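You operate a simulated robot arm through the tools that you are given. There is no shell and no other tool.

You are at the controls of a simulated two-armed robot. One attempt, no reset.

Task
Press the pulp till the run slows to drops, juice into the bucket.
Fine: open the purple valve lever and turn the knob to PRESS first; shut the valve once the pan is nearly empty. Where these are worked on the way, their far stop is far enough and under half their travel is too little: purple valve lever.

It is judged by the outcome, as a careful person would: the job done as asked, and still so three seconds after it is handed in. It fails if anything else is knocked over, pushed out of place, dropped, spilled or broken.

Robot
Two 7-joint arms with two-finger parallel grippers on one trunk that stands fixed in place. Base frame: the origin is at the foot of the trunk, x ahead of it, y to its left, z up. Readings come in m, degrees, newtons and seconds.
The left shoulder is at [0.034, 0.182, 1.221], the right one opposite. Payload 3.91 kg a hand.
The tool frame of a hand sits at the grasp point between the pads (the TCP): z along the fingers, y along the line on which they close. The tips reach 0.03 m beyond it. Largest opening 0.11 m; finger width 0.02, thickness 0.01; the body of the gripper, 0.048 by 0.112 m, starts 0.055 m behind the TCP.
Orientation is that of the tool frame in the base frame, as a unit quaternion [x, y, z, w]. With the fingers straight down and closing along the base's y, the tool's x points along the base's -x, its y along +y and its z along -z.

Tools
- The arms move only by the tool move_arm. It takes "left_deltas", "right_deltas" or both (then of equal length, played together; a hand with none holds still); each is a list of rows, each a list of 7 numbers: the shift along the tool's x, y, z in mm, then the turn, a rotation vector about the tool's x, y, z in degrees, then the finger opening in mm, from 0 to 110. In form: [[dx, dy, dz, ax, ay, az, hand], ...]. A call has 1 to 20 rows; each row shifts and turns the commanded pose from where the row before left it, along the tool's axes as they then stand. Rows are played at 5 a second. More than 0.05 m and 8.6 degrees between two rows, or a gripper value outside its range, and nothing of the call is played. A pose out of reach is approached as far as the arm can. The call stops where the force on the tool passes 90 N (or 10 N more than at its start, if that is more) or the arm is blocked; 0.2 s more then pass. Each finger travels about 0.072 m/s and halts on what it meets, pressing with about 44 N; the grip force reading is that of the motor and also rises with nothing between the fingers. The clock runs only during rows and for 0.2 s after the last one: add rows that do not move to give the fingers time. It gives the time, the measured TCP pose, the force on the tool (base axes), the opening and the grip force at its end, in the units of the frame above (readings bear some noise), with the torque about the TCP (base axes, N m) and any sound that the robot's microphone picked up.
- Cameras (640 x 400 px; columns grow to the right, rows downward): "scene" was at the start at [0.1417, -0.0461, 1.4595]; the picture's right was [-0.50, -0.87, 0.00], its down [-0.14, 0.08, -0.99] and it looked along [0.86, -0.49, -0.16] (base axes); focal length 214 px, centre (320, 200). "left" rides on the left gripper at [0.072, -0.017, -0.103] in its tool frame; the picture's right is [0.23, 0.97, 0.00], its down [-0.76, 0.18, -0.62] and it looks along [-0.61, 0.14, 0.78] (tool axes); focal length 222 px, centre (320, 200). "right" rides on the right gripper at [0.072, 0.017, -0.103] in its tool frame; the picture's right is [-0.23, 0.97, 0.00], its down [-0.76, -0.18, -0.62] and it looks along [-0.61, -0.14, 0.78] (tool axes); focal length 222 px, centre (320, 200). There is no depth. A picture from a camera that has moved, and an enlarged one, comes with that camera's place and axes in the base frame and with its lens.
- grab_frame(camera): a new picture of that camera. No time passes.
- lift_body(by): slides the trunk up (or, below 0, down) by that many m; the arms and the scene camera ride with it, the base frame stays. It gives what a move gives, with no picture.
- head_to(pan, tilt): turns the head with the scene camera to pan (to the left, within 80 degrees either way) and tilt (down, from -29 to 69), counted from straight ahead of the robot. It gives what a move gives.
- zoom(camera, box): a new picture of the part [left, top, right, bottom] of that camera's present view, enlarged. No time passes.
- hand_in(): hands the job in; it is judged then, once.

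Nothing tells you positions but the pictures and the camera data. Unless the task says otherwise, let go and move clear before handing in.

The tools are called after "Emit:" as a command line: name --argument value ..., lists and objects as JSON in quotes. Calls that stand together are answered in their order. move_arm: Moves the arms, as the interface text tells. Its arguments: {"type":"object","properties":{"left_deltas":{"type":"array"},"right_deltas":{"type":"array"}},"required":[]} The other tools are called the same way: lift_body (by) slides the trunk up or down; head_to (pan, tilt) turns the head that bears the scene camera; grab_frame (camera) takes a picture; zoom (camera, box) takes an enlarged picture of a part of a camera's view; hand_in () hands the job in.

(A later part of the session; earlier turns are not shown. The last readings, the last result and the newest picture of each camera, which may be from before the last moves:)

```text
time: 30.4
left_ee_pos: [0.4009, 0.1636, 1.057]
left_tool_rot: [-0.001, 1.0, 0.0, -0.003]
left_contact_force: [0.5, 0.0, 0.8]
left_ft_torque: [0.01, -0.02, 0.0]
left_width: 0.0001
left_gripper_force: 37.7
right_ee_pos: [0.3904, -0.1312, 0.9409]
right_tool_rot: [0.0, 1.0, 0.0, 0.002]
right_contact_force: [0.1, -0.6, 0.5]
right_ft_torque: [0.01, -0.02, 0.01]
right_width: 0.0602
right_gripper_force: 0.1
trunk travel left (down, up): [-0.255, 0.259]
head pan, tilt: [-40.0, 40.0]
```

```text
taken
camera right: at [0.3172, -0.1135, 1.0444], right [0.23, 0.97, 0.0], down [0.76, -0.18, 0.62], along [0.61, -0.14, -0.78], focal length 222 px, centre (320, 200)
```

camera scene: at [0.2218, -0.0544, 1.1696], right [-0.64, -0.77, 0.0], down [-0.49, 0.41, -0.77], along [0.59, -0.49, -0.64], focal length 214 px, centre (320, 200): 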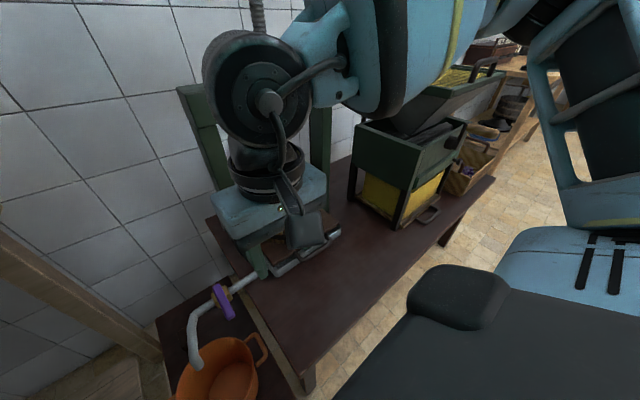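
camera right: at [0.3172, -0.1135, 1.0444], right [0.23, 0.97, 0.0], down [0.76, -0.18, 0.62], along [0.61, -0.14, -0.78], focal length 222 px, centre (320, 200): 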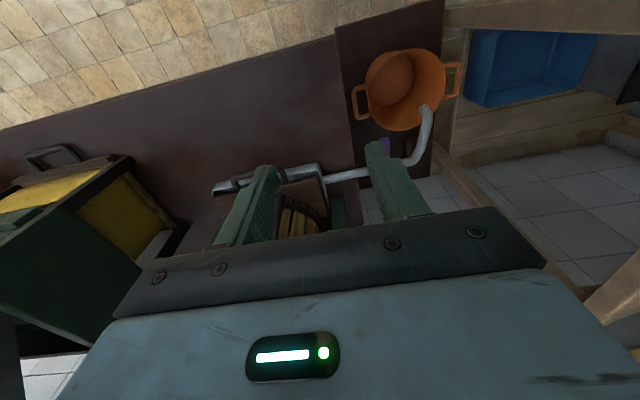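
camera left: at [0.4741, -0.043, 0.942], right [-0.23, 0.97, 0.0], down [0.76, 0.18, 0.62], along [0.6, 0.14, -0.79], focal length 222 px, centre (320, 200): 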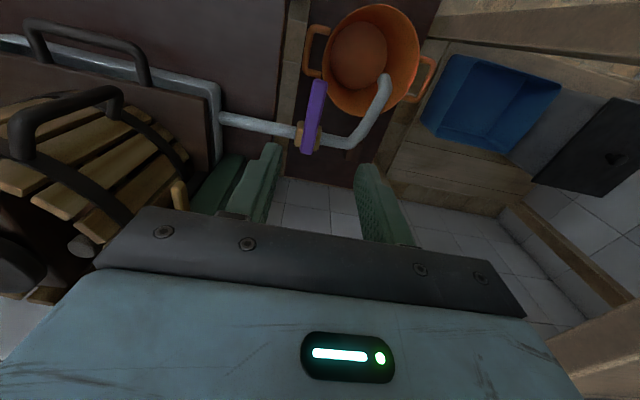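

Nothing touched; the right elbow stays out to the right. I'll continue to just above the lever.

Emit:
move_arm --right_deltas '[[-15, 20, 30, 0, 0, 0, 60], [-20, 20, 30, 0, 0, 0, 60], [-25, 20, 30, 0, 0, 0, 60], [-25, 20, 30, 0, 0, 0, 60], [-25, 15, 30, 0, 0, 0, 60], [-25, 9, 30, 0, 0, 0, 60], [-20, 0, 15, 0, 0, 0, 60], [0, 0, 0, 0, 0, 0, 60]]'

Emit:
grab_frame --camera "scene"

Emit:
grab_frame --camera "right"

Emit:
grab_frame --camera "left"

```text
time: 32.2
left_ee_pos: [0.4026, 0.1639, 1.0566]
left_tool_rot: [-0.001, 1.0, 0.0, -0.004]
left_contact_force: [0.2, -0.4, -0.4]
left_ft_torque: [0.0, -0.01, 0.0]
left_width: 0.0
left_gripper_force: 37.9
right_ee_pos: [0.5211, -0.1328, 0.8073]
right_tool_rot: [0.0, 1.0, 0.001, 0.0]
right_contact_force: [0.3, 0.3, -0.7]
right_ft_torque: [0.0, 0.01, 0.04]
right_width: 0.0599
right_gripper_force: 0.1
right hand out of reach, approached as far as the arm can: row 2, 3, 4, 5, 6, 7
trunk travel left (down, up): [-0.255, 0.259]
head pan, tilt: [-40.0, 40.0]
```

```text
taken
camera scene: at [0.2228, -0.0548, 1.1693], right [-0.64, -0.77, 0.0], down [-0.49, 0.41, -0.77], along [0.59, -0.49, -0.64], focal length 214 px, centre (320, 200)
```

scene: 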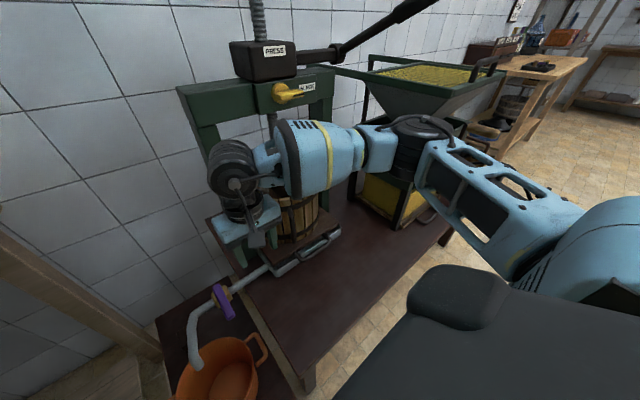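

```text
taken
camera right: at [0.4482, -0.1159, 0.9105], right [0.23, 0.97, 0.0], down [0.76, -0.18, 0.62], along [0.61, -0.14, -0.78], focal length 222 px, centre (320, 200)
```

right: 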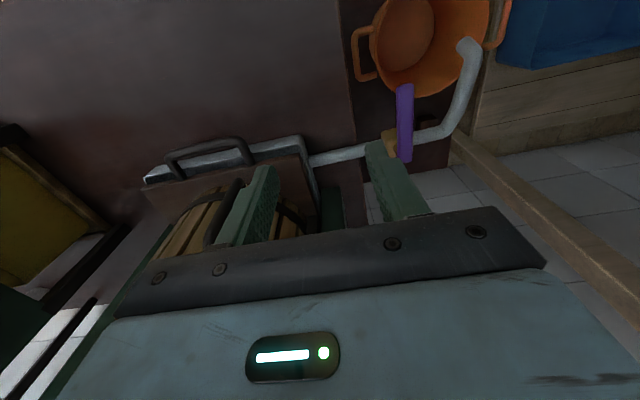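

```text
taken
camera left: at [0.3301, 0.1467, 1.1605], right [-0.23, 0.97, 0.0], down [0.77, 0.18, 0.62], along [0.6, 0.14, -0.79], focal length 222 px, centre (320, 200)
```

left: 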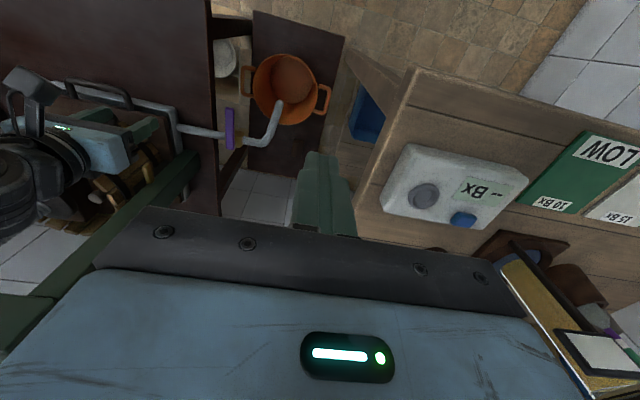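

The right hand ran out of reach with the fingers straight down. I'll check where its commanded pose stands before choosing a tilted approach (fingers forward-down).

Emit:
move_arm --right_deltas '[[0, 0, 0, 0, 0, 0, 60]]'

```text
time: 32.6
left_ee_pos: [0.4023, 0.1634, 1.0572]
left_tool_rot: [-0.002, 1.0, 0.0, -0.003]
left_contact_force: [-0.8, -0.1, -0.1]
left_ft_torque: [-0.02, -0.01, -0.02]
left_width: 0.0001
left_gripper_force: 37.7
right_ee_pos: [0.5212, -0.1331, 0.8065]
right_tool_rot: [0.0, 1.0, 0.0, 0.0]
right_contact_force: [0.3, 0.1, -0.3]
right_ft_torque: [0.02, -0.01, -0.04]
right_width: 0.0601
right_gripper_force: 0.0
trunk travel left (down, up): [-0.255, 0.259]
head pan, tilt: [-40.0, 40.0]
```

The command resets to the actual pose. I'll pitch the right hand forward by about 43° in place, which brings the wrist nearer the shoulder.

Emit:
move_arm --right_deltas '[[0, 0, 0, 0, -8.5, 0, 60], [0, 0, 0, 0, -8.5, 0, 60], [0, 0, 0, 0, -8.5, 0, 60], [0, 0, 0, 0, -8.5, 0, 60], [0, 0, 0, 0, -8.5, 0, 60], [0, 0, 0, 0, 0, 0, 60]]'

Emit:
grab_frame --camera "scene"

Emit:
grab_frame --camera "right"

```text
time: 34.0
left_ee_pos: [0.4008, 0.1638, 1.0571]
left_tool_rot: [-0.002, 1.0, 0.0, -0.004]
left_contact_force: [0.2, 0.5, 0.1]
left_ft_torque: [-0.02, 0.0, 0.02]
left_width: 0.0
left_gripper_force: 38.2
right_ee_pos: [0.5209, -0.1316, 0.8071]
right_tool_rot: [0.001, 0.932, -0.001, 0.364]
right_contact_force: [0.5, 0.1, -0.4]
right_ft_torque: [-0.03, -0.03, -0.03]
right_width: 0.06
right_gripper_force: 0.1
trunk travel left (down, up): [-0.255, 0.259]
head pan, tilt: [-40.0, 40.0]
```

```text
taken
camera scene: at [0.2226, -0.0546, 1.1694], right [-0.64, -0.77, 0.0], down [-0.49, 0.41, -0.77], along [0.59, -0.49, -0.64], focal length 214 px, centre (320, 200)
```

scene: 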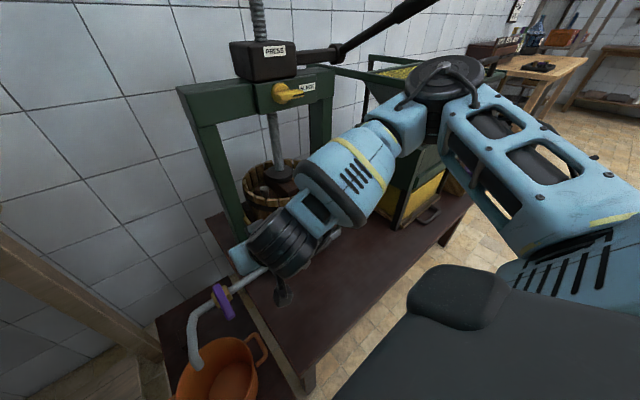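

```text
taken
camera right: at [0.3977, -0.1153, 0.8342], right [0.17, 0.97, 0.15], down [0.14, -0.18, 0.97], along [0.98, -0.14, -0.16], focal length 222 px, centre (320, 200)
```

right: 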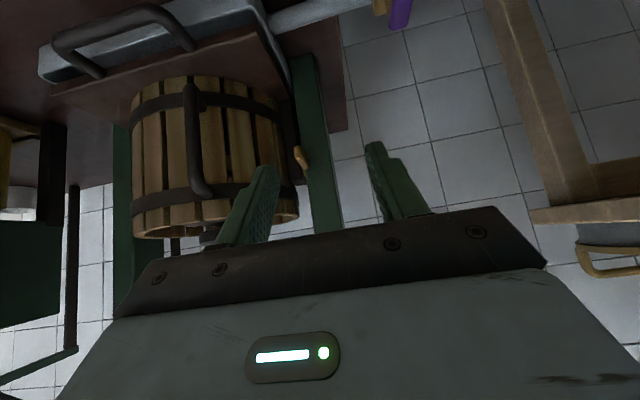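

The posture is comfortable now. I'll move the tilted right hand to just above the valve lever.

Emit:
move_arm --right_deltas '[[13.7, 26.3, 23.8, 0, 0, 0, 60], [13.7, 26.3, 23.8, 0, 0, 0, 60], [13.7, 26.3, 23.8, 0, 0, 0, 60], [13.7, 26.3, 23.8, 0, 0, 0, 60], [0, 0, 0, 0, 0, 0, 60]]'

Emit:
head_to --pan -5 --tilt 45

Emit:
grab_frame --camera "scene"

Emit:
grab_frame --camera "right"

Emit:
grab_frame --camera "left"

```text
time: 35.2
left_ee_pos: [0.4024, 0.1635, 1.0571]
left_tool_rot: [-0.002, 1.0, 0.001, -0.003]
left_contact_force: [0.1, -0.5, 0.6]
left_ft_torque: [0.03, 0.02, 0.01]
left_width: 0.0
left_gripper_force: 37.9
right_ee_pos: [0.5321, -0.1078, 0.7321]
right_tool_rot: [0.0, 0.932, 0.0, 0.362]
right_contact_force: [0.4, -0.4, -0.6]
right_ft_torque: [0.02, 0.03, 0.0]
right_width: 0.0601
right_gripper_force: 0.0
right hand out of reach, approached as far as the arm can: row 2, 3, 4
trunk travel left (down, up): [-0.255, 0.259]
head pan, tilt: [-40.0, 40.0]
```

```text
time: 36.2
left_ee_pos: [0.4008, 0.1648, 1.0565]
left_tool_rot: [-0.003, 1.0, 0.0, -0.004]
left_contact_force: [-0.1, 0.2, -0.4]
left_ft_torque: [-0.02, 0.05, 0.0]
left_width: 0.0001
left_gripper_force: 37.8
right_ee_pos: [0.5318, -0.1071, 0.7312]
right_tool_rot: [0.0, 0.932, 0.001, 0.363]
right_contact_force: [0.3, 0.1, -0.4]
right_ft_torque: [0.0, -0.02, 0.0]
right_width: 0.0601
right_gripper_force: 0.1
trunk travel left (down, up): [-0.255, 0.259]
head pan, tilt: [-5.0, 45.0]
```

```text
taken
camera scene: at [0.2385, -0.0072, 1.1621], right [-0.09, -1.0, 0.0], down [-0.7, 0.06, -0.71], along [0.7, -0.06, -0.71], focal length 214 px, centre (320, 200)
```

scene: 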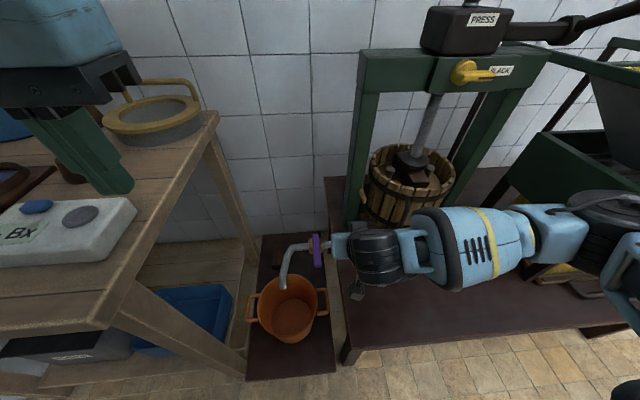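

```text
taken
camera right: at [0.4071, -0.09, 0.7599], right [0.17, 0.97, 0.15], down [0.14, -0.18, 0.97], along [0.98, -0.14, -0.17], focal length 222 px, centre (320, 200)
```

right: 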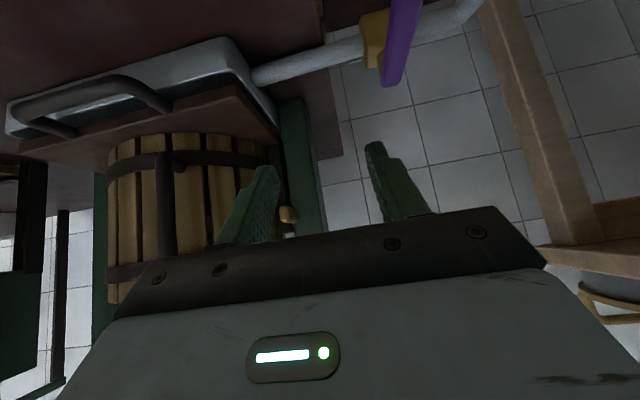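

```text
taken
camera left: at [0.33, 0.1468, 1.1605], right [-0.23, 0.97, 0.0], down [0.76, 0.18, 0.62], along [0.6, 0.14, -0.79], focal length 222 px, centre (320, 200)
```

left: 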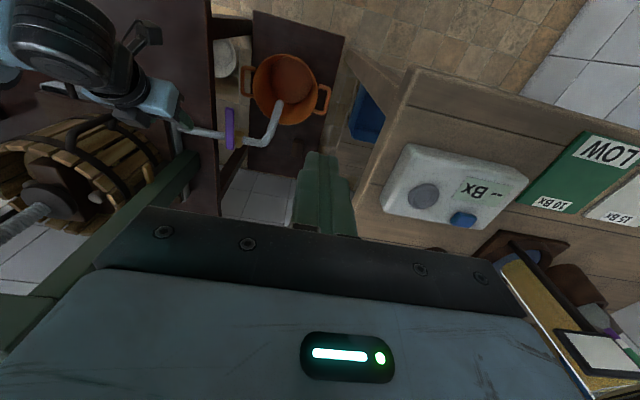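

The wrist limit stops it going further left in this orientation. I'll yaw the hand left (about the vertical) so it lines up more with the forearm, then try again.

Emit:
move_arm --right_deltas '[[0, 0, 0, -5.7, 0, -6.2, 60], [0, 0, 0, -5.7, 0, -6.2, 60], [0, 0, 0, -5.7, 0, -6.2, 60], [0, 0, 0, -5.7, 0, -6.2, 60], [0, 0, 0, 0, 0, 0, 60]]'

Emit:
grab_frame --camera "scene"

```text
time: 37.4
left_ee_pos: [0.4016, 0.1634, 1.0575]
left_tool_rot: [-0.002, 1.0, 0.0, -0.003]
left_contact_force: [0.7, 0.2, -0.7]
left_ft_torque: [0.02, -0.01, -0.03]
left_width: 0.0001
left_gripper_force: 37.8
right_ee_pos: [0.5307, -0.1093, 0.7318]
right_tool_rot: [-0.271, 0.892, 0.105, 0.346]
right_contact_force: [0.2, -0.4, 0.6]
right_ft_torque: [0.01, 0.0, 0.0]
right_width: 0.0597
right_gripper_force: 0.0
trunk travel left (down, up): [-0.255, 0.259]
head pan, tilt: [-5.0, 45.0]
```

```text
taken
camera scene: at [0.2386, -0.0071, 1.1621], right [-0.09, -1.0, 0.0], down [-0.7, 0.06, -0.71], along [0.7, -0.06, -0.71], focal length 214 px, centre (320, 200)
```

scene: 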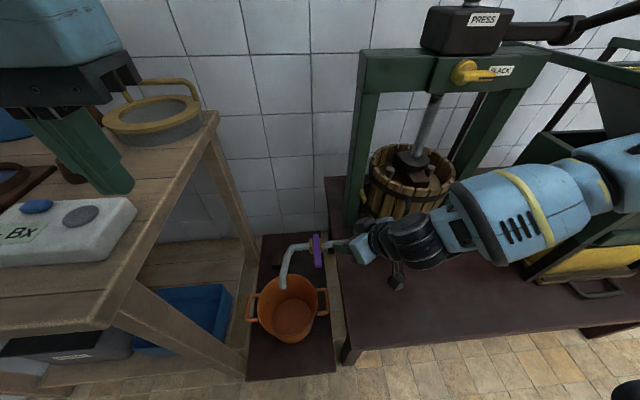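

Yawed fine. Now shifting the hand left toward a point above the lever.

Emit:
move_arm --right_deltas '[[-6.6, 19.2, 20.4, 0, 0, 0, 60], [-6.6, 19.2, 20.4, 0, 0, 0, 60], [-6.6, 19.2, 20.4, 0, 0, 0, 60], [0, 0, 0, 0, 0, 0, 60]]'

Emit:
grab_frame --camera "scene"

Emit:
grab_frame --camera "right"

```text
time: 38.4
left_ee_pos: [0.4015, 0.1638, 1.057]
left_tool_rot: [-0.001, 1.0, -0.001, -0.003]
left_contact_force: [0.0, 0.4, -0.1]
left_ft_torque: [0.03, 0.01, 0.02]
left_width: 0.0003
left_gripper_force: 37.6
right_ee_pos: [0.5445, -0.0472, 0.7066]
right_tool_rot: [-0.271, 0.892, 0.106, 0.347]
right_contact_force: [-0.2, -0.4, 0.1]
right_ft_torque: [-0.01, 0.0, 0.0]
right_width: 0.06
right_gripper_force: 0.0
right hand out of reach, approached as far as the arm can: row 3
trunk travel left (down, up): [-0.255, 0.259]
head pan, tilt: [-5.0, 45.0]
```

```text
taken
camera scene: at [0.2387, -0.0072, 1.1621], right [-0.09, -1.0, 0.0], down [-0.7, 0.06, -0.71], along [0.7, -0.06, -0.71], focal length 214 px, centre (320, 200)
```

scene: 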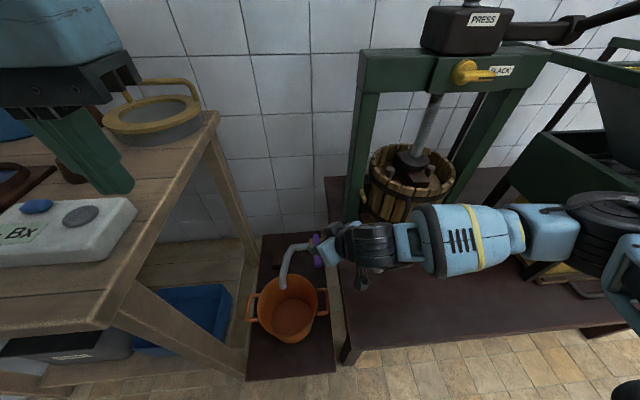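

```text
taken
camera right: at [0.4312, -0.1009, 0.7349], right [-0.4, 0.9, 0.15], down [0.22, -0.07, 0.97], along [0.89, 0.42, -0.17], focal length 222 px, centre (320, 200)
```

right: 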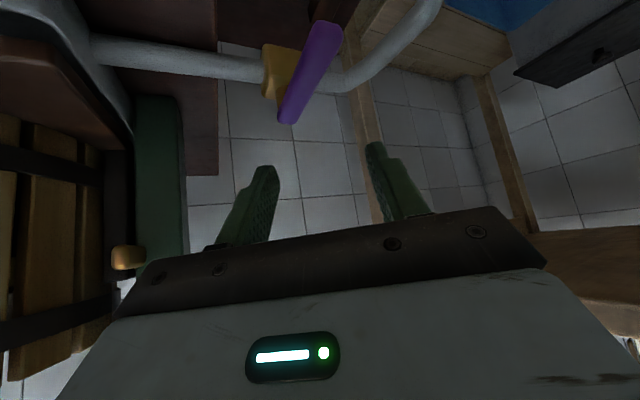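

Close: about 2 cm short sideways. I'll yaw a little more and shift left; then the trunk can lower the hand onto the lever.

Emit:
move_arm --right_deltas '[[0, 0, 0, -5.7, 0, -6.2, 60], [-7.7, 4, 7, 0, 0, 0, 60], [-7.7, 4, 7, 0, 0, 0, 60], [0, 0, 0, 0, 0, 0, 60]]'

Emit:
grab_frame --camera "right"

Emit:
zoom --camera "scene" --box '[240, 180, 440, 320]'

Emit:
zoom --camera "left" --box '[100, 40, 350, 200]'

```text
time: 39.4
left_ee_pos: [0.4023, 0.1648, 1.0571]
left_tool_rot: [-0.002, 1.0, 0.0, -0.003]
left_contact_force: [0.1, -0.3, -0.9]
left_ft_torque: [0.0, 0.02, -0.01]
left_width: 0.0001
left_gripper_force: 37.3
right_ee_pos: [0.5515, -0.0364, 0.7092]
right_tool_rot: [-0.334, 0.87, 0.131, 0.339]
right_contact_force: [-0.4, 0.0, 0.6]
right_ft_torque: [-0.02, 0.01, 0.01]
right_width: 0.0601
right_gripper_force: 0.0
right hand out of reach, approached as far as the arm can: row 3
trunk travel left (down, up): [-0.255, 0.259]
head pan, tilt: [-5.0, 45.0]
```

```text
taken
camera right: at [0.4481, -0.106, 0.7365], right [-0.53, 0.83, 0.16], down [0.22, -0.04, 0.97], along [0.82, 0.55, -0.17], focal length 222 px, centre (320, 200)
```

right: 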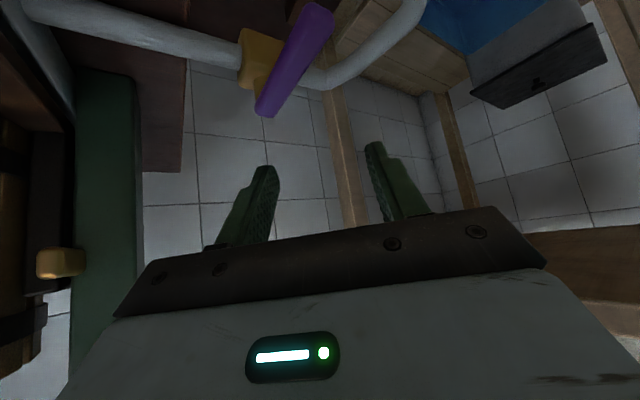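

```text
2.86 times, centred on (340, 250) of scene
camera zoom: at [0.2386, -0.0071, 1.1621], right [-0.09, -1.0, 0.0], down [-0.7, 0.06, -0.71], along [0.7, -0.06, -0.71], focal length 613 px, centre (263, 57)
```

zoom: 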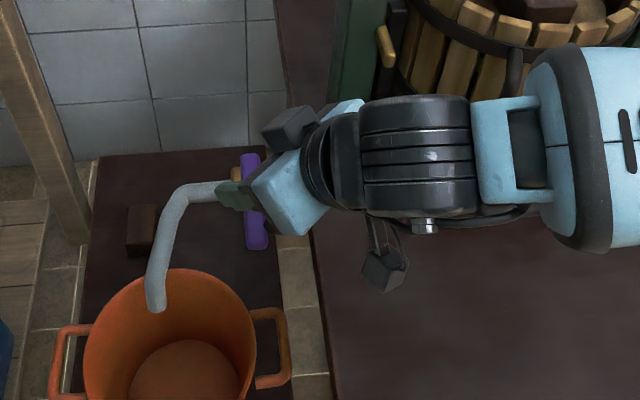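

```text
2.50 times, centred on (225, 120) of left
camera zoom: at [0.3301, 0.1468, 1.1605], right [-0.23, 0.97, 0.0], down [0.77, 0.18, 0.62], along [0.6, 0.14, -0.79], focal length 555 px, centre (558, 400)
```

zoom: 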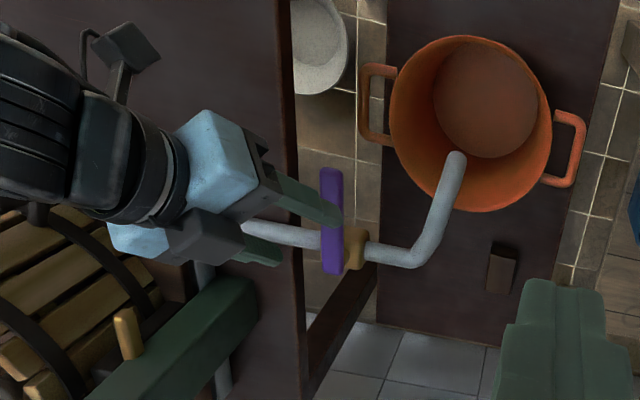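

The fingers are almost centred over the lever. I'll nudge slightly back, open to 70 mm, then lower the trunk in steps so the fingers straddle the bar.

Emit:
move_arm --right_deltas '[[4, 1.6, -3.6, 0, 0, 0, 70], [0, 0, 0, 0, 0, 0, 70]]'

Emit:
lift_body --by -0.06

Emit:
grab_frame --camera "right"

Emit:
grab_frame --camera "scene"

Emit:
zoom --camera "left" --box '[60, 0, 310, 160]'

```text
time: 40.0
left_ee_pos: [0.4008, 0.1643, 1.0563]
left_tool_rot: [-0.001, 1.0, 0.0, -0.004]
left_contact_force: [0.4, 0.6, 0.9]
left_ft_torque: [0.02, 0.0, 0.0]
left_width: 0.0002
left_gripper_force: 37.4
right_ee_pos: [0.5463, -0.0389, 0.7087]
right_tool_rot: [-0.335, 0.87, 0.131, 0.339]
right_contact_force: [0.7, -0.1, -0.8]
right_ft_torque: [0.02, 0.02, 0.01]
right_width: 0.0699
right_gripper_force: 0.1
trunk travel left (down, up): [-0.255, 0.259]
head pan, tilt: [-5.0, 45.0]
```

```text
time: 41.0
left_ee_pos: [0.4021, 0.1634, 0.9997]
left_tool_rot: [-0.002, 1.0, 0.0, -0.002]
left_contact_force: [0.6, 0.6, 0.0]
left_ft_torque: [0.01, 0.01, 0.02]
left_width: 0.0003
left_gripper_force: 37.8
right_ee_pos: [0.5448, -0.0371, 0.6484]
right_tool_rot: [-0.334, 0.87, 0.13, 0.339]
right_contact_force: [-0.7, -0.4, 0.7]
right_ft_torque: [0.02, 0.0, 0.02]
right_width: 0.0698
right_gripper_force: 0.1
trunk travel left (down, up): [-0.195, 0.319]
head pan, tilt: [-5.0, 45.0]
```

```text
taken
camera right: at [0.4416, -0.1074, 0.676], right [-0.53, 0.83, 0.15], down [0.22, -0.04, 0.97], along [0.82, 0.55, -0.17], focal length 222 px, centre (320, 200)
```

right: 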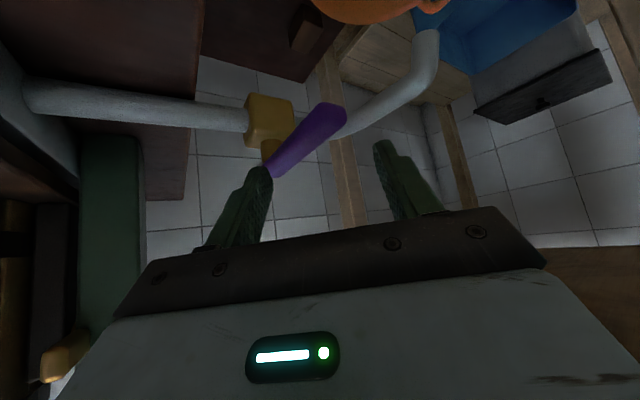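

```text
taken
camera scene: at [0.2586, -0.0071, 1.0972], right [-0.09, -1.0, 0.0], down [-0.7, 0.06, -0.71], along [0.7, -0.06, -0.71], focal length 214 px, centre (320, 200)
```

scene: 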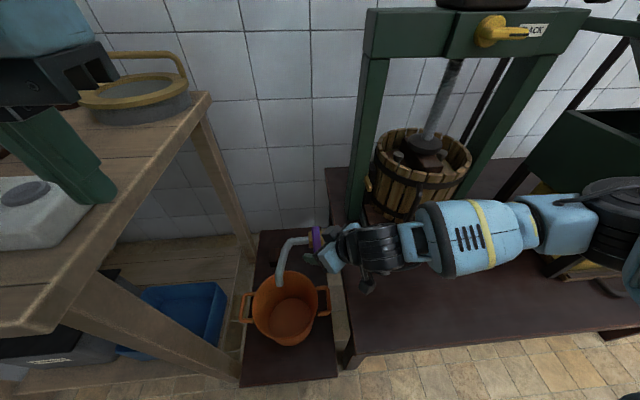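

```text
2.50 times, centred on (185, 80) of left
camera zoom: at [0.3307, 0.1472, 1.1031], right [-0.23, 0.97, 0.0], down [0.76, 0.18, 0.62], along [0.6, 0.14, -0.78], focal length 555 px, centre (658, 500)
```

zoom: 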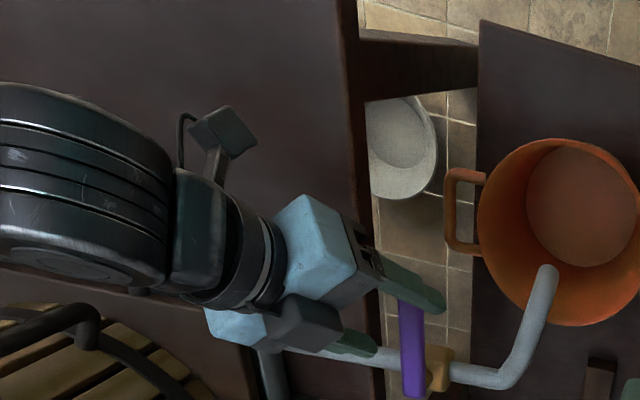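

Projection checks out: the lever lies between the fingers. Lowering another 3 cm puts the fingertips alongside it.

Emit:
lift_body --by -0.03

Emit:
grab_frame --camera "right"

Emit:
zoom --camera "scene" --box '[240, 180, 400, 300]'

```text
time: 41.8
left_ee_pos: [0.4028, 0.1645, 0.9696]
left_tool_rot: [-0.004, 1.0, -0.001, -0.004]
left_contact_force: [0.0, 0.3, 0.3]
left_ft_torque: [-0.02, -0.02, 0.0]
left_width: 0.0
left_gripper_force: 37.6
right_ee_pos: [0.5444, -0.0381, 0.6176]
right_tool_rot: [-0.335, 0.869, 0.131, 0.34]
right_contact_force: [-0.5, -0.8, 0.7]
right_ft_torque: [0.0, -0.01, -0.03]
right_width: 0.07
right_gripper_force: 0.0
trunk travel left (down, up): [-0.165, 0.349]
head pan, tilt: [-5.0, 45.0]
```

```text
taken
camera right: at [0.4417, -0.1074, 0.6459], right [-0.53, 0.83, 0.15], down [0.22, -0.04, 0.97], along [0.82, 0.55, -0.16], focal length 222 px, centre (320, 200)
```

right: 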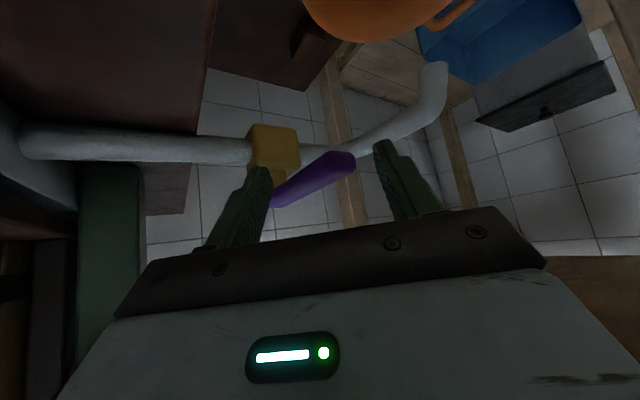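

```text
3.33 times, centred on (320, 240) of scene
camera zoom: at [0.2718, -0.0069, 1.0642], right [-0.08, -1.0, 0.0], down [-0.69, 0.06, -0.72], along [0.72, -0.06, -0.69], focal length 715 px, centre (320, 67)
```

zoom: 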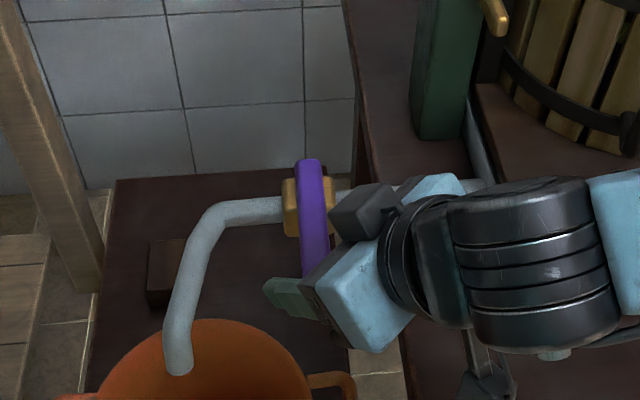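

The fingers straddle the bar with no contact. I'll push gently toward -y first, watching the force to learn which way the valve turns.

Emit:
move_arm --right_deltas '[[2.5, -3.7, -2.3, 0, 0, 0, 70], [2.5, -3.7, -2.3, 0, 0, 0, 70], [2.5, -3.7, -2.3, 0, 0, 0, 70], [1.2, -1.8, -1.1, 0, 0, 0, 70]]'

Emit:
zoom --camera "scene" --box '[240, 180, 400, 300]'

Emit:
grab_frame --camera "right"

```text
time: 42.8
left_ee_pos: [0.4046, 0.1648, 0.97]
left_tool_rot: [-0.002, 1.0, 0.001, -0.004]
left_contact_force: [0.3, 0.6, -0.1]
left_ft_torque: [-0.04, 0.02, 0.01]
left_width: 0.0001
left_gripper_force: 37.7
right_ee_pos: [0.544, -0.0547, 0.617]
right_tool_rot: [-0.335, 0.87, 0.131, 0.338]
right_contact_force: [0.0, 1.3, 0.3]
right_ft_torque: [0.01, 0.0, -0.01]
right_width: 0.07
right_gripper_force: 0.7
trunk travel left (down, up): [-0.165, 0.349]
head pan, tilt: [-5.0, 45.0]
```

```text
3.33 times, centred on (320, 240) of scene
camera zoom: at [0.2724, -0.0072, 1.0645], right [-0.09, -1.0, 0.0], down [-0.68, 0.06, -0.73], along [0.72, -0.06, -0.69], focal length 715 px, centre (320, 67)
```

zoom: 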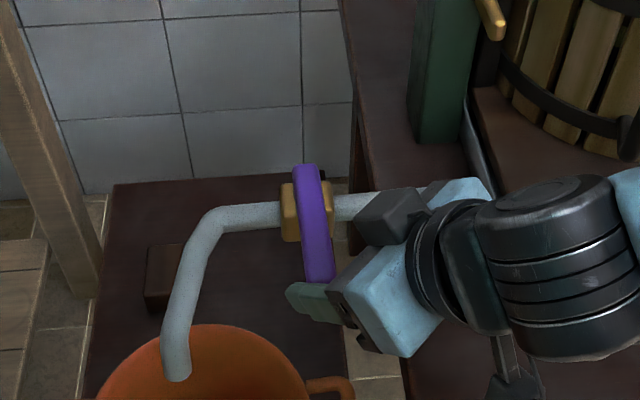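

```text
taken
camera right: at [0.4413, -0.1246, 0.6446], right [-0.53, 0.83, 0.15], down [0.22, -0.04, 0.97], along [0.82, 0.55, -0.17], focal length 222 px, centre (320, 200)
```

right: 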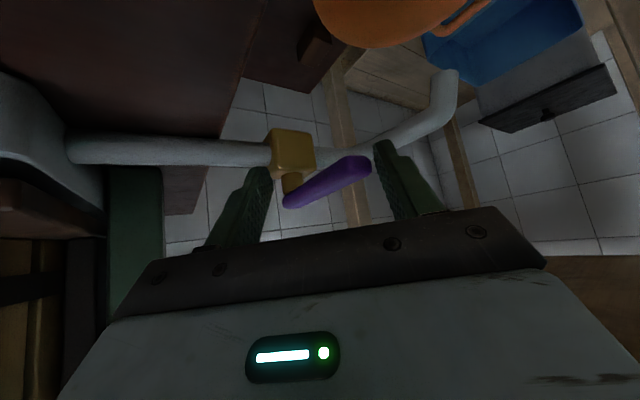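

The lever yielded about 5° toward -y with almost no force, so that's the way. I'll follow its arc with the trailing finger, first to about 40°.

Emit:
move_arm --right_deltas '[[3.9, -7.6, -3.6, 0, 0, 0, 70], [3.9, -7.6, -3.6, 0, 0, 0, 70], [3.6, -11.5, -3.3, 0, 0, 0, 70], [3.6, -11.5, -3.3, 0, 0, 0, 70]]'

Emit:
zoom --camera "scene" --box '[240, 180, 400, 300]'

Emit:
grab_frame --camera "right"

```text
time: 43.8
left_ee_pos: [0.4034, 0.1648, 0.9704]
left_tool_rot: [-0.002, 1.0, 0.001, -0.003]
left_contact_force: [-0.1, 0.1, -0.5]
left_ft_torque: [0.01, -0.01, 0.0]
left_width: 0.0002
left_gripper_force: 37.8
right_ee_pos: [0.5555, -0.0964, 0.6171]
right_tool_rot: [-0.335, 0.87, 0.13, 0.338]
right_contact_force: [0.3, 0.5, -2.0]
right_ft_torque: [0.03, -0.01, 0.0]
right_width: 0.0702
right_gripper_force: 0.1
trunk travel left (down, up): [-0.165, 0.349]
head pan, tilt: [-5.0, 45.0]
```

```text
3.33 times, centred on (320, 240) of scene
camera zoom: at [0.2725, -0.0074, 1.0646], right [-0.09, -1.0, 0.0], down [-0.68, 0.06, -0.73], along [0.73, -0.06, -0.68], focal length 715 px, centre (320, 67)
```

zoom: 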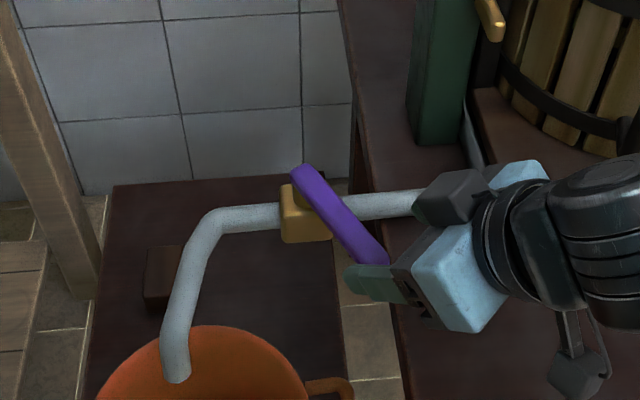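

```text
taken
camera right: at [0.4525, -0.1665, 0.6447], right [-0.53, 0.83, 0.15], down [0.22, -0.04, 0.97], along [0.82, 0.55, -0.17], focal length 222 px, centre (320, 200)
```

right: 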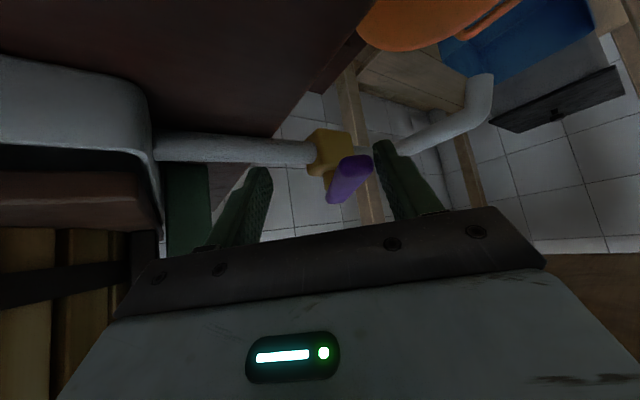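

The lever is at about 45° and moving freely. I'll continue along the arc to the far stop, narrowing the fingers a bit to keep the other finger away from the pan.

Emit:
move_arm --right_deltas '[[0.6, -7.2, -0.5, 0, 0, 0, 60], [0.6, -7.1, -0.5, 0, 0, 0, 50], [-2.5, -11.4, 2.2, 0, 0, 0, 50], [-2.4, -11.4, 2.3, 0, 0, 0, 50]]'

Emit:
zoom --camera "scene" --box '[240, 180, 400, 300]'

Emit:
grab_frame --camera "right"

```text
time: 44.8
left_ee_pos: [0.4032, 0.1642, 0.9695]
left_tool_rot: [-0.001, 1.0, 0.0, -0.004]
left_contact_force: [0.2, 0.1, 0.0]
left_ft_torque: [-0.02, -0.02, 0.0]
left_width: 0.0
left_gripper_force: 37.8
right_ee_pos: [0.5834, -0.1202, 0.6178]
right_tool_rot: [-0.335, 0.869, 0.131, 0.339]
right_contact_force: [1.2, -0.4, 0.6]
right_ft_torque: [0.02, -0.01, 0.0]
right_width: 0.0503
right_gripper_force: 0.3
trunk travel left (down, up): [-0.165, 0.349]
head pan, tilt: [-5.0, 45.0]
```

```text
3.33 times, centred on (320, 240) of scene
camera zoom: at [0.2726, -0.0073, 1.0646], right [-0.09, -1.0, 0.0], down [-0.68, 0.06, -0.73], along [0.73, -0.06, -0.68], focal length 715 px, centre (320, 67)
```

zoom: 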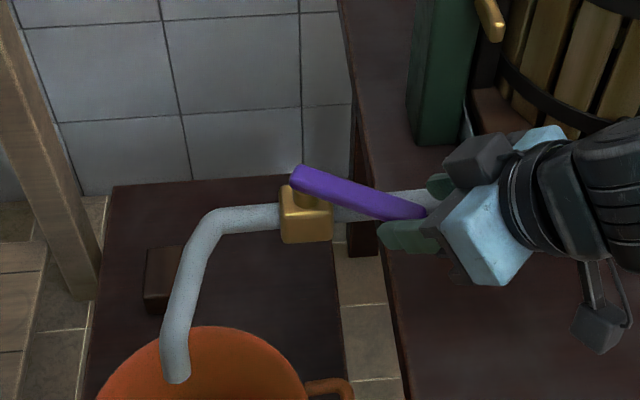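

```text
taken
camera right: at [0.4803, -0.1899, 0.6456], right [-0.53, 0.83, 0.15], down [0.22, -0.04, 0.97], along [0.82, 0.55, -0.17], focal length 222 px, centre (320, 200)
```

right: 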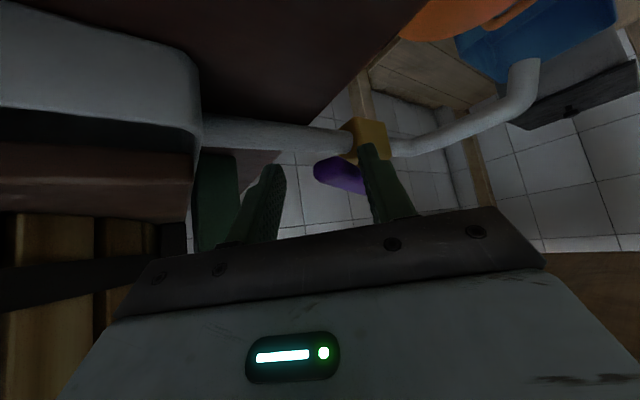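

About 70° now. A few more small pushes mostly forward will bring it to the stop parallel with the pipe.

Emit:
move_arm --right_deltas '[[-2.8, -4.8, 2.5, 0, 0, 0, 50], [-2.8, -4.8, 2.5, 0, 0, 0, 50], [-2.8, -4.8, 2.5, 0, 0, 0, 50]]'

Emit:
zoom --camera "scene" --box '[240, 180, 400, 300]'

```text
time: 45.6
left_ee_pos: [0.4026, 0.1637, 0.9692]
left_tool_rot: [-0.002, 1.0, 0.0, -0.003]
left_contact_force: [0.6, -0.1, 0.0]
left_ft_torque: [-0.01, 0.0, -0.02]
left_width: 0.0
left_gripper_force: 37.2
right_ee_pos: [0.603, -0.1227, 0.6172]
right_tool_rot: [-0.335, 0.87, 0.131, 0.338]
right_contact_force: [0.1, 0.0, -0.4]
right_ft_torque: [0.02, 0.02, 0.04]
right_width: 0.0499
right_gripper_force: 0.4
trunk travel left (down, up): [-0.165, 0.349]
head pan, tilt: [-5.0, 45.0]
```

```text
3.33 times, centred on (320, 240) of scene
camera zoom: at [0.2726, -0.0074, 1.0647], right [-0.09, -1.0, 0.0], down [-0.68, 0.06, -0.73], along [0.73, -0.06, -0.68], focal length 715 px, centre (320, 67)
```

zoom: 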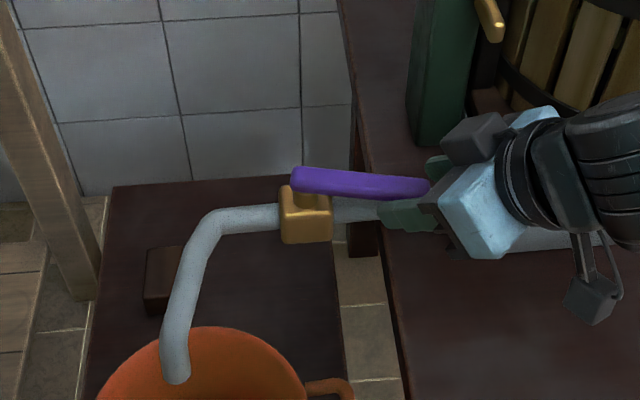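

Still slightly short of parallel and no stop felt. I'll continue a bit further.

Emit:
move_arm --right_deltas '[[-2.9, -4.0, 2.8, 0, 0, 0, 50], [-2.9, -4.0, 2.8, 0, 0, 0, 50], [-1.6, -2.1, 1.5, 0, 0, 0, 50]]'

Emit:
zoom --camera "scene" --box '[240, 180, 400, 300]'

```text
time: 46.4
left_ee_pos: [0.4008, 0.1632, 0.9701]
left_tool_rot: [-0.001, 1.0, 0.001, -0.002]
left_contact_force: [-0.8, 0.4, 0.7]
left_ft_torque: [0.0, 0.02, -0.01]
left_width: 0.0
left_gripper_force: 37.7
right_ee_pos: [0.6114, -0.124, 0.6155]
right_tool_rot: [-0.338, 0.87, 0.134, 0.334]
right_contact_force: [-43.5, -11.8, -0.2]
right_ft_torque: [-0.11, 0.62, 1.81]
right_width: 0.0605
right_gripper_force: 10.4
trunk travel left (down, up): [-0.165, 0.349]
head pan, tilt: [-5.0, 45.0]
```

```text
3.33 times, centred on (320, 240) of scene
camera zoom: at [0.2699, -0.0082, 1.0654], right [-0.09, -1.0, 0.0], down [-0.68, 0.06, -0.73], along [0.73, -0.06, -0.68], focal length 715 px, centre (320, 67)
```

zoom: 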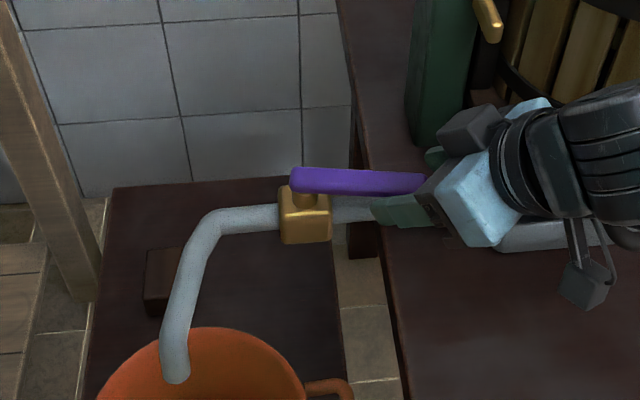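

The lever is at its stop (43 N), parallel to the pipe: valve open. I'll back off slightly, then raise the trunk to lift the fingers clear.

Emit:
move_arm --right_deltas '[[2.9, 4.0, -2.8, 0, 0, 0, 60], [2.0, 2.0, -2.0, 0, 0, 0, 60], [0, 0, 0, 0, 0, 0, 60]]'

Emit:
lift_body --by 0.06

Emit:
zoom --camera "scene" --box '[220, 160, 420, 320]'

Emit:
grab_frame --camera "scene"

```text
time: 47.2
left_ee_pos: [0.4025, 0.1654, 0.9691]
left_tool_rot: [-0.001, 1.0, 0.002, -0.003]
left_contact_force: [-0.2, -0.5, 0.3]
left_ft_torque: [0.0, -0.01, 0.01]
left_width: 0.0
left_gripper_force: 38.4
right_ee_pos: [0.6091, -0.1247, 0.6203]
right_tool_rot: [-0.334, 0.869, 0.129, 0.341]
right_contact_force: [-3.8, 1.1, 2.0]
right_ft_torque: [0.09, 0.09, 0.23]
right_width: 0.0617
right_gripper_force: 2.1
trunk travel left (down, up): [-0.165, 0.349]
head pan, tilt: [-5.0, 45.0]
```

```text
time: 48.2
left_ee_pos: [0.403, 0.1645, 1.0285]
left_tool_rot: [-0.001, 1.0, 0.001, -0.003]
left_contact_force: [-0.3, -1.2, 0.0]
left_ft_torque: [-0.02, 0.01, 0.01]
left_width: 0.0001
left_gripper_force: 37.4
right_ee_pos: [0.6075, -0.1256, 0.6769]
right_tool_rot: [-0.334, 0.87, 0.131, 0.338]
right_contact_force: [-1.1, -0.6, 0.4]
right_ft_torque: [0.0, 0.01, -0.02]
right_width: 0.0601
right_gripper_force: 0.1
trunk travel left (down, up): [-0.225, 0.289]
head pan, tilt: [-5.0, 45.0]
```

```text
2.50 times, centred on (320, 240) of scene
camera zoom: at [0.2487, -0.0071, 1.1302], right [-0.09, -1.0, 0.0], down [-0.7, 0.06, -0.71], along [0.7, -0.06, -0.71], focal length 536 px, centre (320, 100)
```

zoom: 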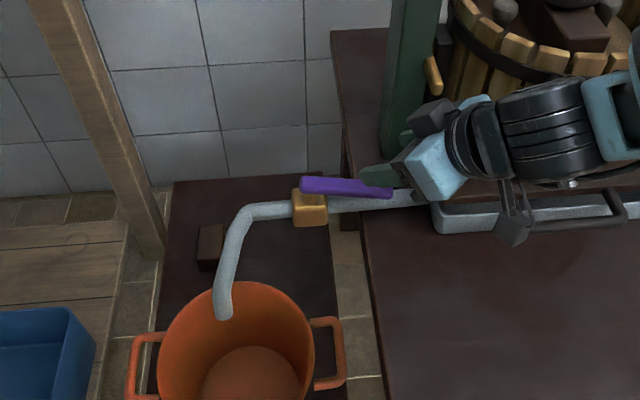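

```text
taken
camera scene: at [0.2487, -0.0071, 1.1302], right [-0.09, -1.0, 0.0], down [-0.7, 0.06, -0.71], along [0.7, -0.06, -0.71], focal length 214 px, centre (320, 200)
```

scene: 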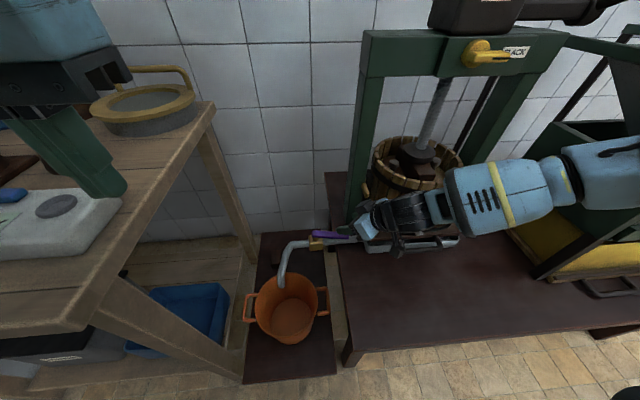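

Valve is fully open and the fingers are clear of it. Next I'll retreat the right hand, turn it to face the press head, and raise the trunk for the knob.

Emit:
move_arm --right_deltas '[[11.6, 14.8, -27.6, 0, 0, 0, 60], [11.6, 14.8, -27.6, 0, 0, 0, 60], [11.6, 14.8, -27.6, 0, 0, 0, 40], [11.6, 14.8, -27.6, 0, 0, 0, 20], [0, 0, 0, 5.7, 0, 6.2, 0], [0, 0, 0, 5.7, 0, 6.2, 0], [0, 0, 0, 5.7, 0, 6.2, 0], [0, 0, 0, 5.7, 0, 6.2, 0], [0, 0, 0, 0, 0, 0, 0]]'

Emit:
lift_body --by 0.12

Emit:
head_to --pan -20 --tilt 30

Emit:
grab_frame --camera "scene"

Emit:
grab_frame --camera "right"

```text
time: 50.2
left_ee_pos: [0.403, 0.1638, 1.029]
left_tool_rot: [-0.002, 1.0, 0.0, -0.003]
left_contact_force: [0.3, -0.4, 0.1]
left_ft_torque: [0.0, 0.02, -0.04]
left_width: 0.0
left_gripper_force: 37.5
right_ee_pos: [0.4879, -0.1565, 0.7276]
right_tool_rot: [-0.067, 0.93, 0.026, 0.362]
right_contact_force: [0.1, 0.2, -0.3]
right_ft_torque: [0.0, 0.03, -0.01]
right_width: 0.0
right_gripper_force: 37.5
trunk travel left (down, up): [-0.225, 0.289]
head pan, tilt: [-5.0, 45.0]
```

```text
time: 51.7
left_ee_pos: [0.4031, 0.1646, 1.1494]
left_tool_rot: [-0.002, 1.0, 0.001, -0.003]
left_contact_force: [0.1, 0.7, 0.1]
left_ft_torque: [0.05, -0.01, 0.02]
left_width: 0.0001
left_gripper_force: 37.4
right_ee_pos: [0.4879, -0.1548, 0.8477]
right_tool_rot: [-0.069, 0.93, 0.027, 0.361]
right_contact_force: [-0.9, 0.3, 0.4]
right_ft_torque: [0.0, -0.03, -0.05]
right_width: 0.0001
right_gripper_force: 37.2
trunk travel left (down, up): [-0.345, 0.169]
head pan, tilt: [-5.0, 45.0]
```

```text
time: 52.5
left_ee_pos: [0.4034, 0.1642, 1.1515]
left_tool_rot: [-0.002, 1.0, 0.0, -0.003]
left_contact_force: [-0.4, 0.5, 0.0]
left_ft_torque: [-0.02, 0.02, -0.01]
left_width: 0.0
left_gripper_force: 38.4
right_ee_pos: [0.4867, -0.1545, 0.8477]
right_tool_rot: [-0.069, 0.929, 0.027, 0.361]
right_contact_force: [0.1, 0.0, -0.1]
right_ft_torque: [-0.01, -0.01, 0.01]
right_width: 0.0
right_gripper_force: 37.2
trunk travel left (down, up): [-0.345, 0.169]
head pan, tilt: [-20.0, 30.0]
```

```text
taken
camera scene: at [0.2182, -0.0309, 1.2752], right [-0.34, -0.94, 0.0], down [-0.47, 0.17, -0.87], along [0.81, -0.3, -0.5], focal length 214 px, centre (320, 200)
```

scene: 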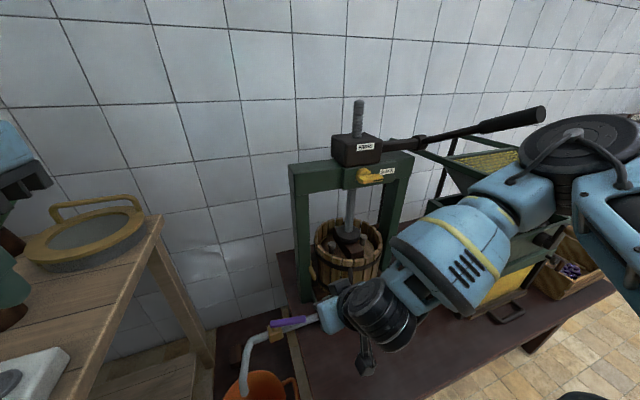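

```text
taken
camera right: at [0.3623, -0.1553, 0.8755], right [0.02, 0.99, 0.15], down [0.16, -0.16, 0.97], along [0.99, 0.0, -0.17], focal length 222 px, centre (320, 200)
```

right: 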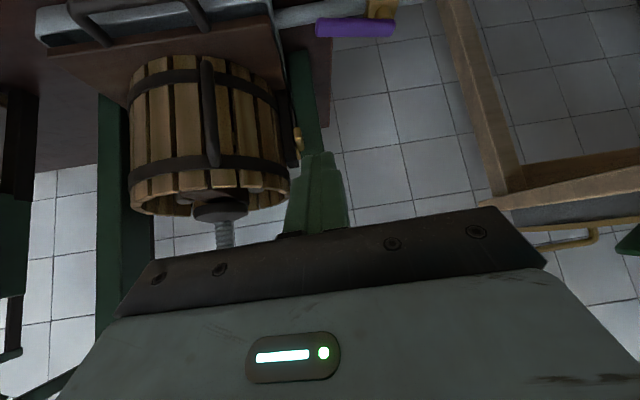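

The elbow is well clear of the press lever. I'll pitch the closed right hand up to nearly horizontal and undo the remaining yaw.

Emit:
move_arm --right_deltas '[[0, 0, 0, 5.7, 0, 6.2, 0], [0, 0, 0, 0, -8.5, 0, 0], [0, 0, 0, 0, -8.5, 0, 0], [0, 0, 0, 0, -8.5, 0, 0], [0, 0, 0, 0, -8.5, 0, 0], [0, 0, 0, 0, 0, 0, 0]]'

Emit:
grab_frame --camera "scene"

```text
time: 53.9
left_ee_pos: [0.4028, 0.1635, 1.1491]
left_tool_rot: [-0.002, 1.0, 0.001, -0.003]
left_contact_force: [0.3, 0.2, 0.9]
left_ft_torque: [0.01, 0.0, 0.01]
left_width: 0.0
left_gripper_force: 37.7
right_ee_pos: [0.5031, -0.153, 0.9886]
right_tool_rot: [0.003, 0.793, -0.004, 0.609]
right_contact_force: [0.2, -0.8, -0.2]
right_ft_torque: [-0.02, 0.0, -0.01]
right_width: 0.0001
right_gripper_force: 38.2
right hand out of reach, approached as far as the arm can: row 3, 4, 5
trunk travel left (down, up): [-0.345, 0.169]
head pan, tilt: [-20.0, 30.0]
```

```text
taken
camera scene: at [0.2185, -0.0311, 1.2752], right [-0.34, -0.94, 0.0], down [-0.47, 0.17, -0.87], along [0.81, -0.3, -0.5], focal length 214 px, centre (320, 200)
```

scene: 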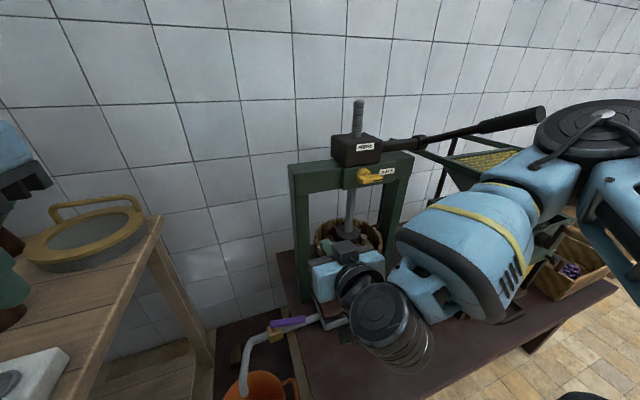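

The hand now points forward, 15° below horizontal. I'll move it right, in front of the knob at a safe standoff, and look.

Emit:
move_arm --right_deltas '[[0, -36, 0, 0, 0, 0, 0], [0, -36, 0, 0, 0, 0, 0], [0, -36, 0, 0, 0, 0, 0], [0, -36, 0, 0, 0, 0, 0], [0, -36, 0, 0, 0, 0, 0], [0, -30, 0, 0, 0, 0, 0], [0, 0, 0, 0, 0, 0, 0]]'

Emit:
grab_frame --camera "scene"

Emit:
grab_frame --camera "right"

```text
time: 55.5
left_ee_pos: [0.4022, 0.1648, 1.1503]
left_tool_rot: [-0.002, 1.0, 0.0, -0.003]
left_contact_force: [0.0, -0.3, 1.1]
left_ft_torque: [0.0, -0.01, -0.04]
left_width: 0.0
left_gripper_force: 37.9
right_ee_pos: [0.5028, -0.1597, 0.9986]
right_tool_rot: [0.001, 0.787, -0.001, 0.617]
right_contact_force: [-0.2, -0.2, -0.1]
right_ft_torque: [0.01, -0.02, 0.01]
right_width: 0.0001
right_gripper_force: 37.4
right hand out of reach, approached as far as the arm can: row 1, 2, 3, 4, 5, 6
trunk travel left (down, up): [-0.345, 0.169]
head pan, tilt: [-20.0, 30.0]
```

```text
taken
camera scene: at [0.2182, -0.0309, 1.2753], right [-0.34, -0.94, 0.0], down [-0.47, 0.17, -0.87], along [0.81, -0.3, -0.5], focal length 214 px, centre (320, 200)
```

scene: 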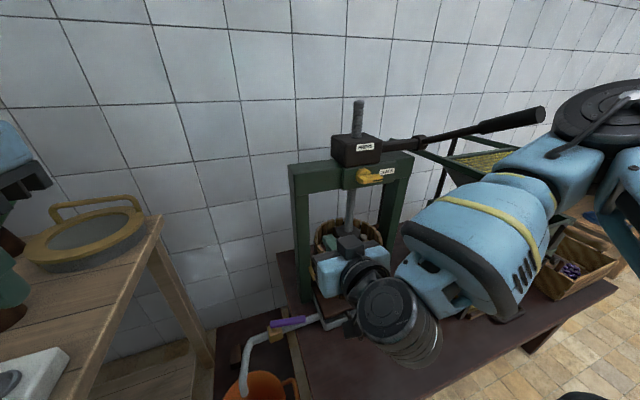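

```text
taken
camera right: at [0.3845, -0.1415, 0.9527], right [0.06, 0.97, 0.22], down [-0.42, -0.18, 0.89], along [0.9, -0.14, 0.4], focal length 222 px, centre (320, 200)
```

right: 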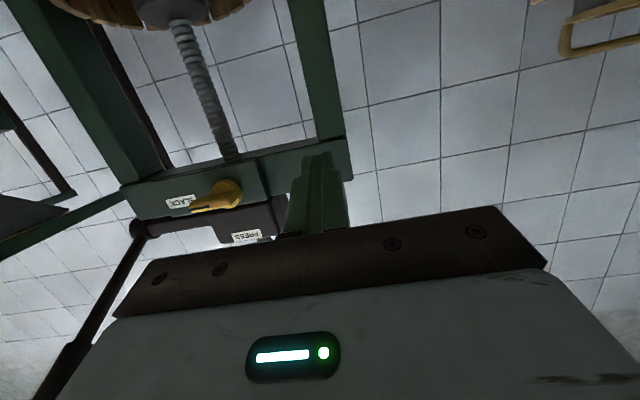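

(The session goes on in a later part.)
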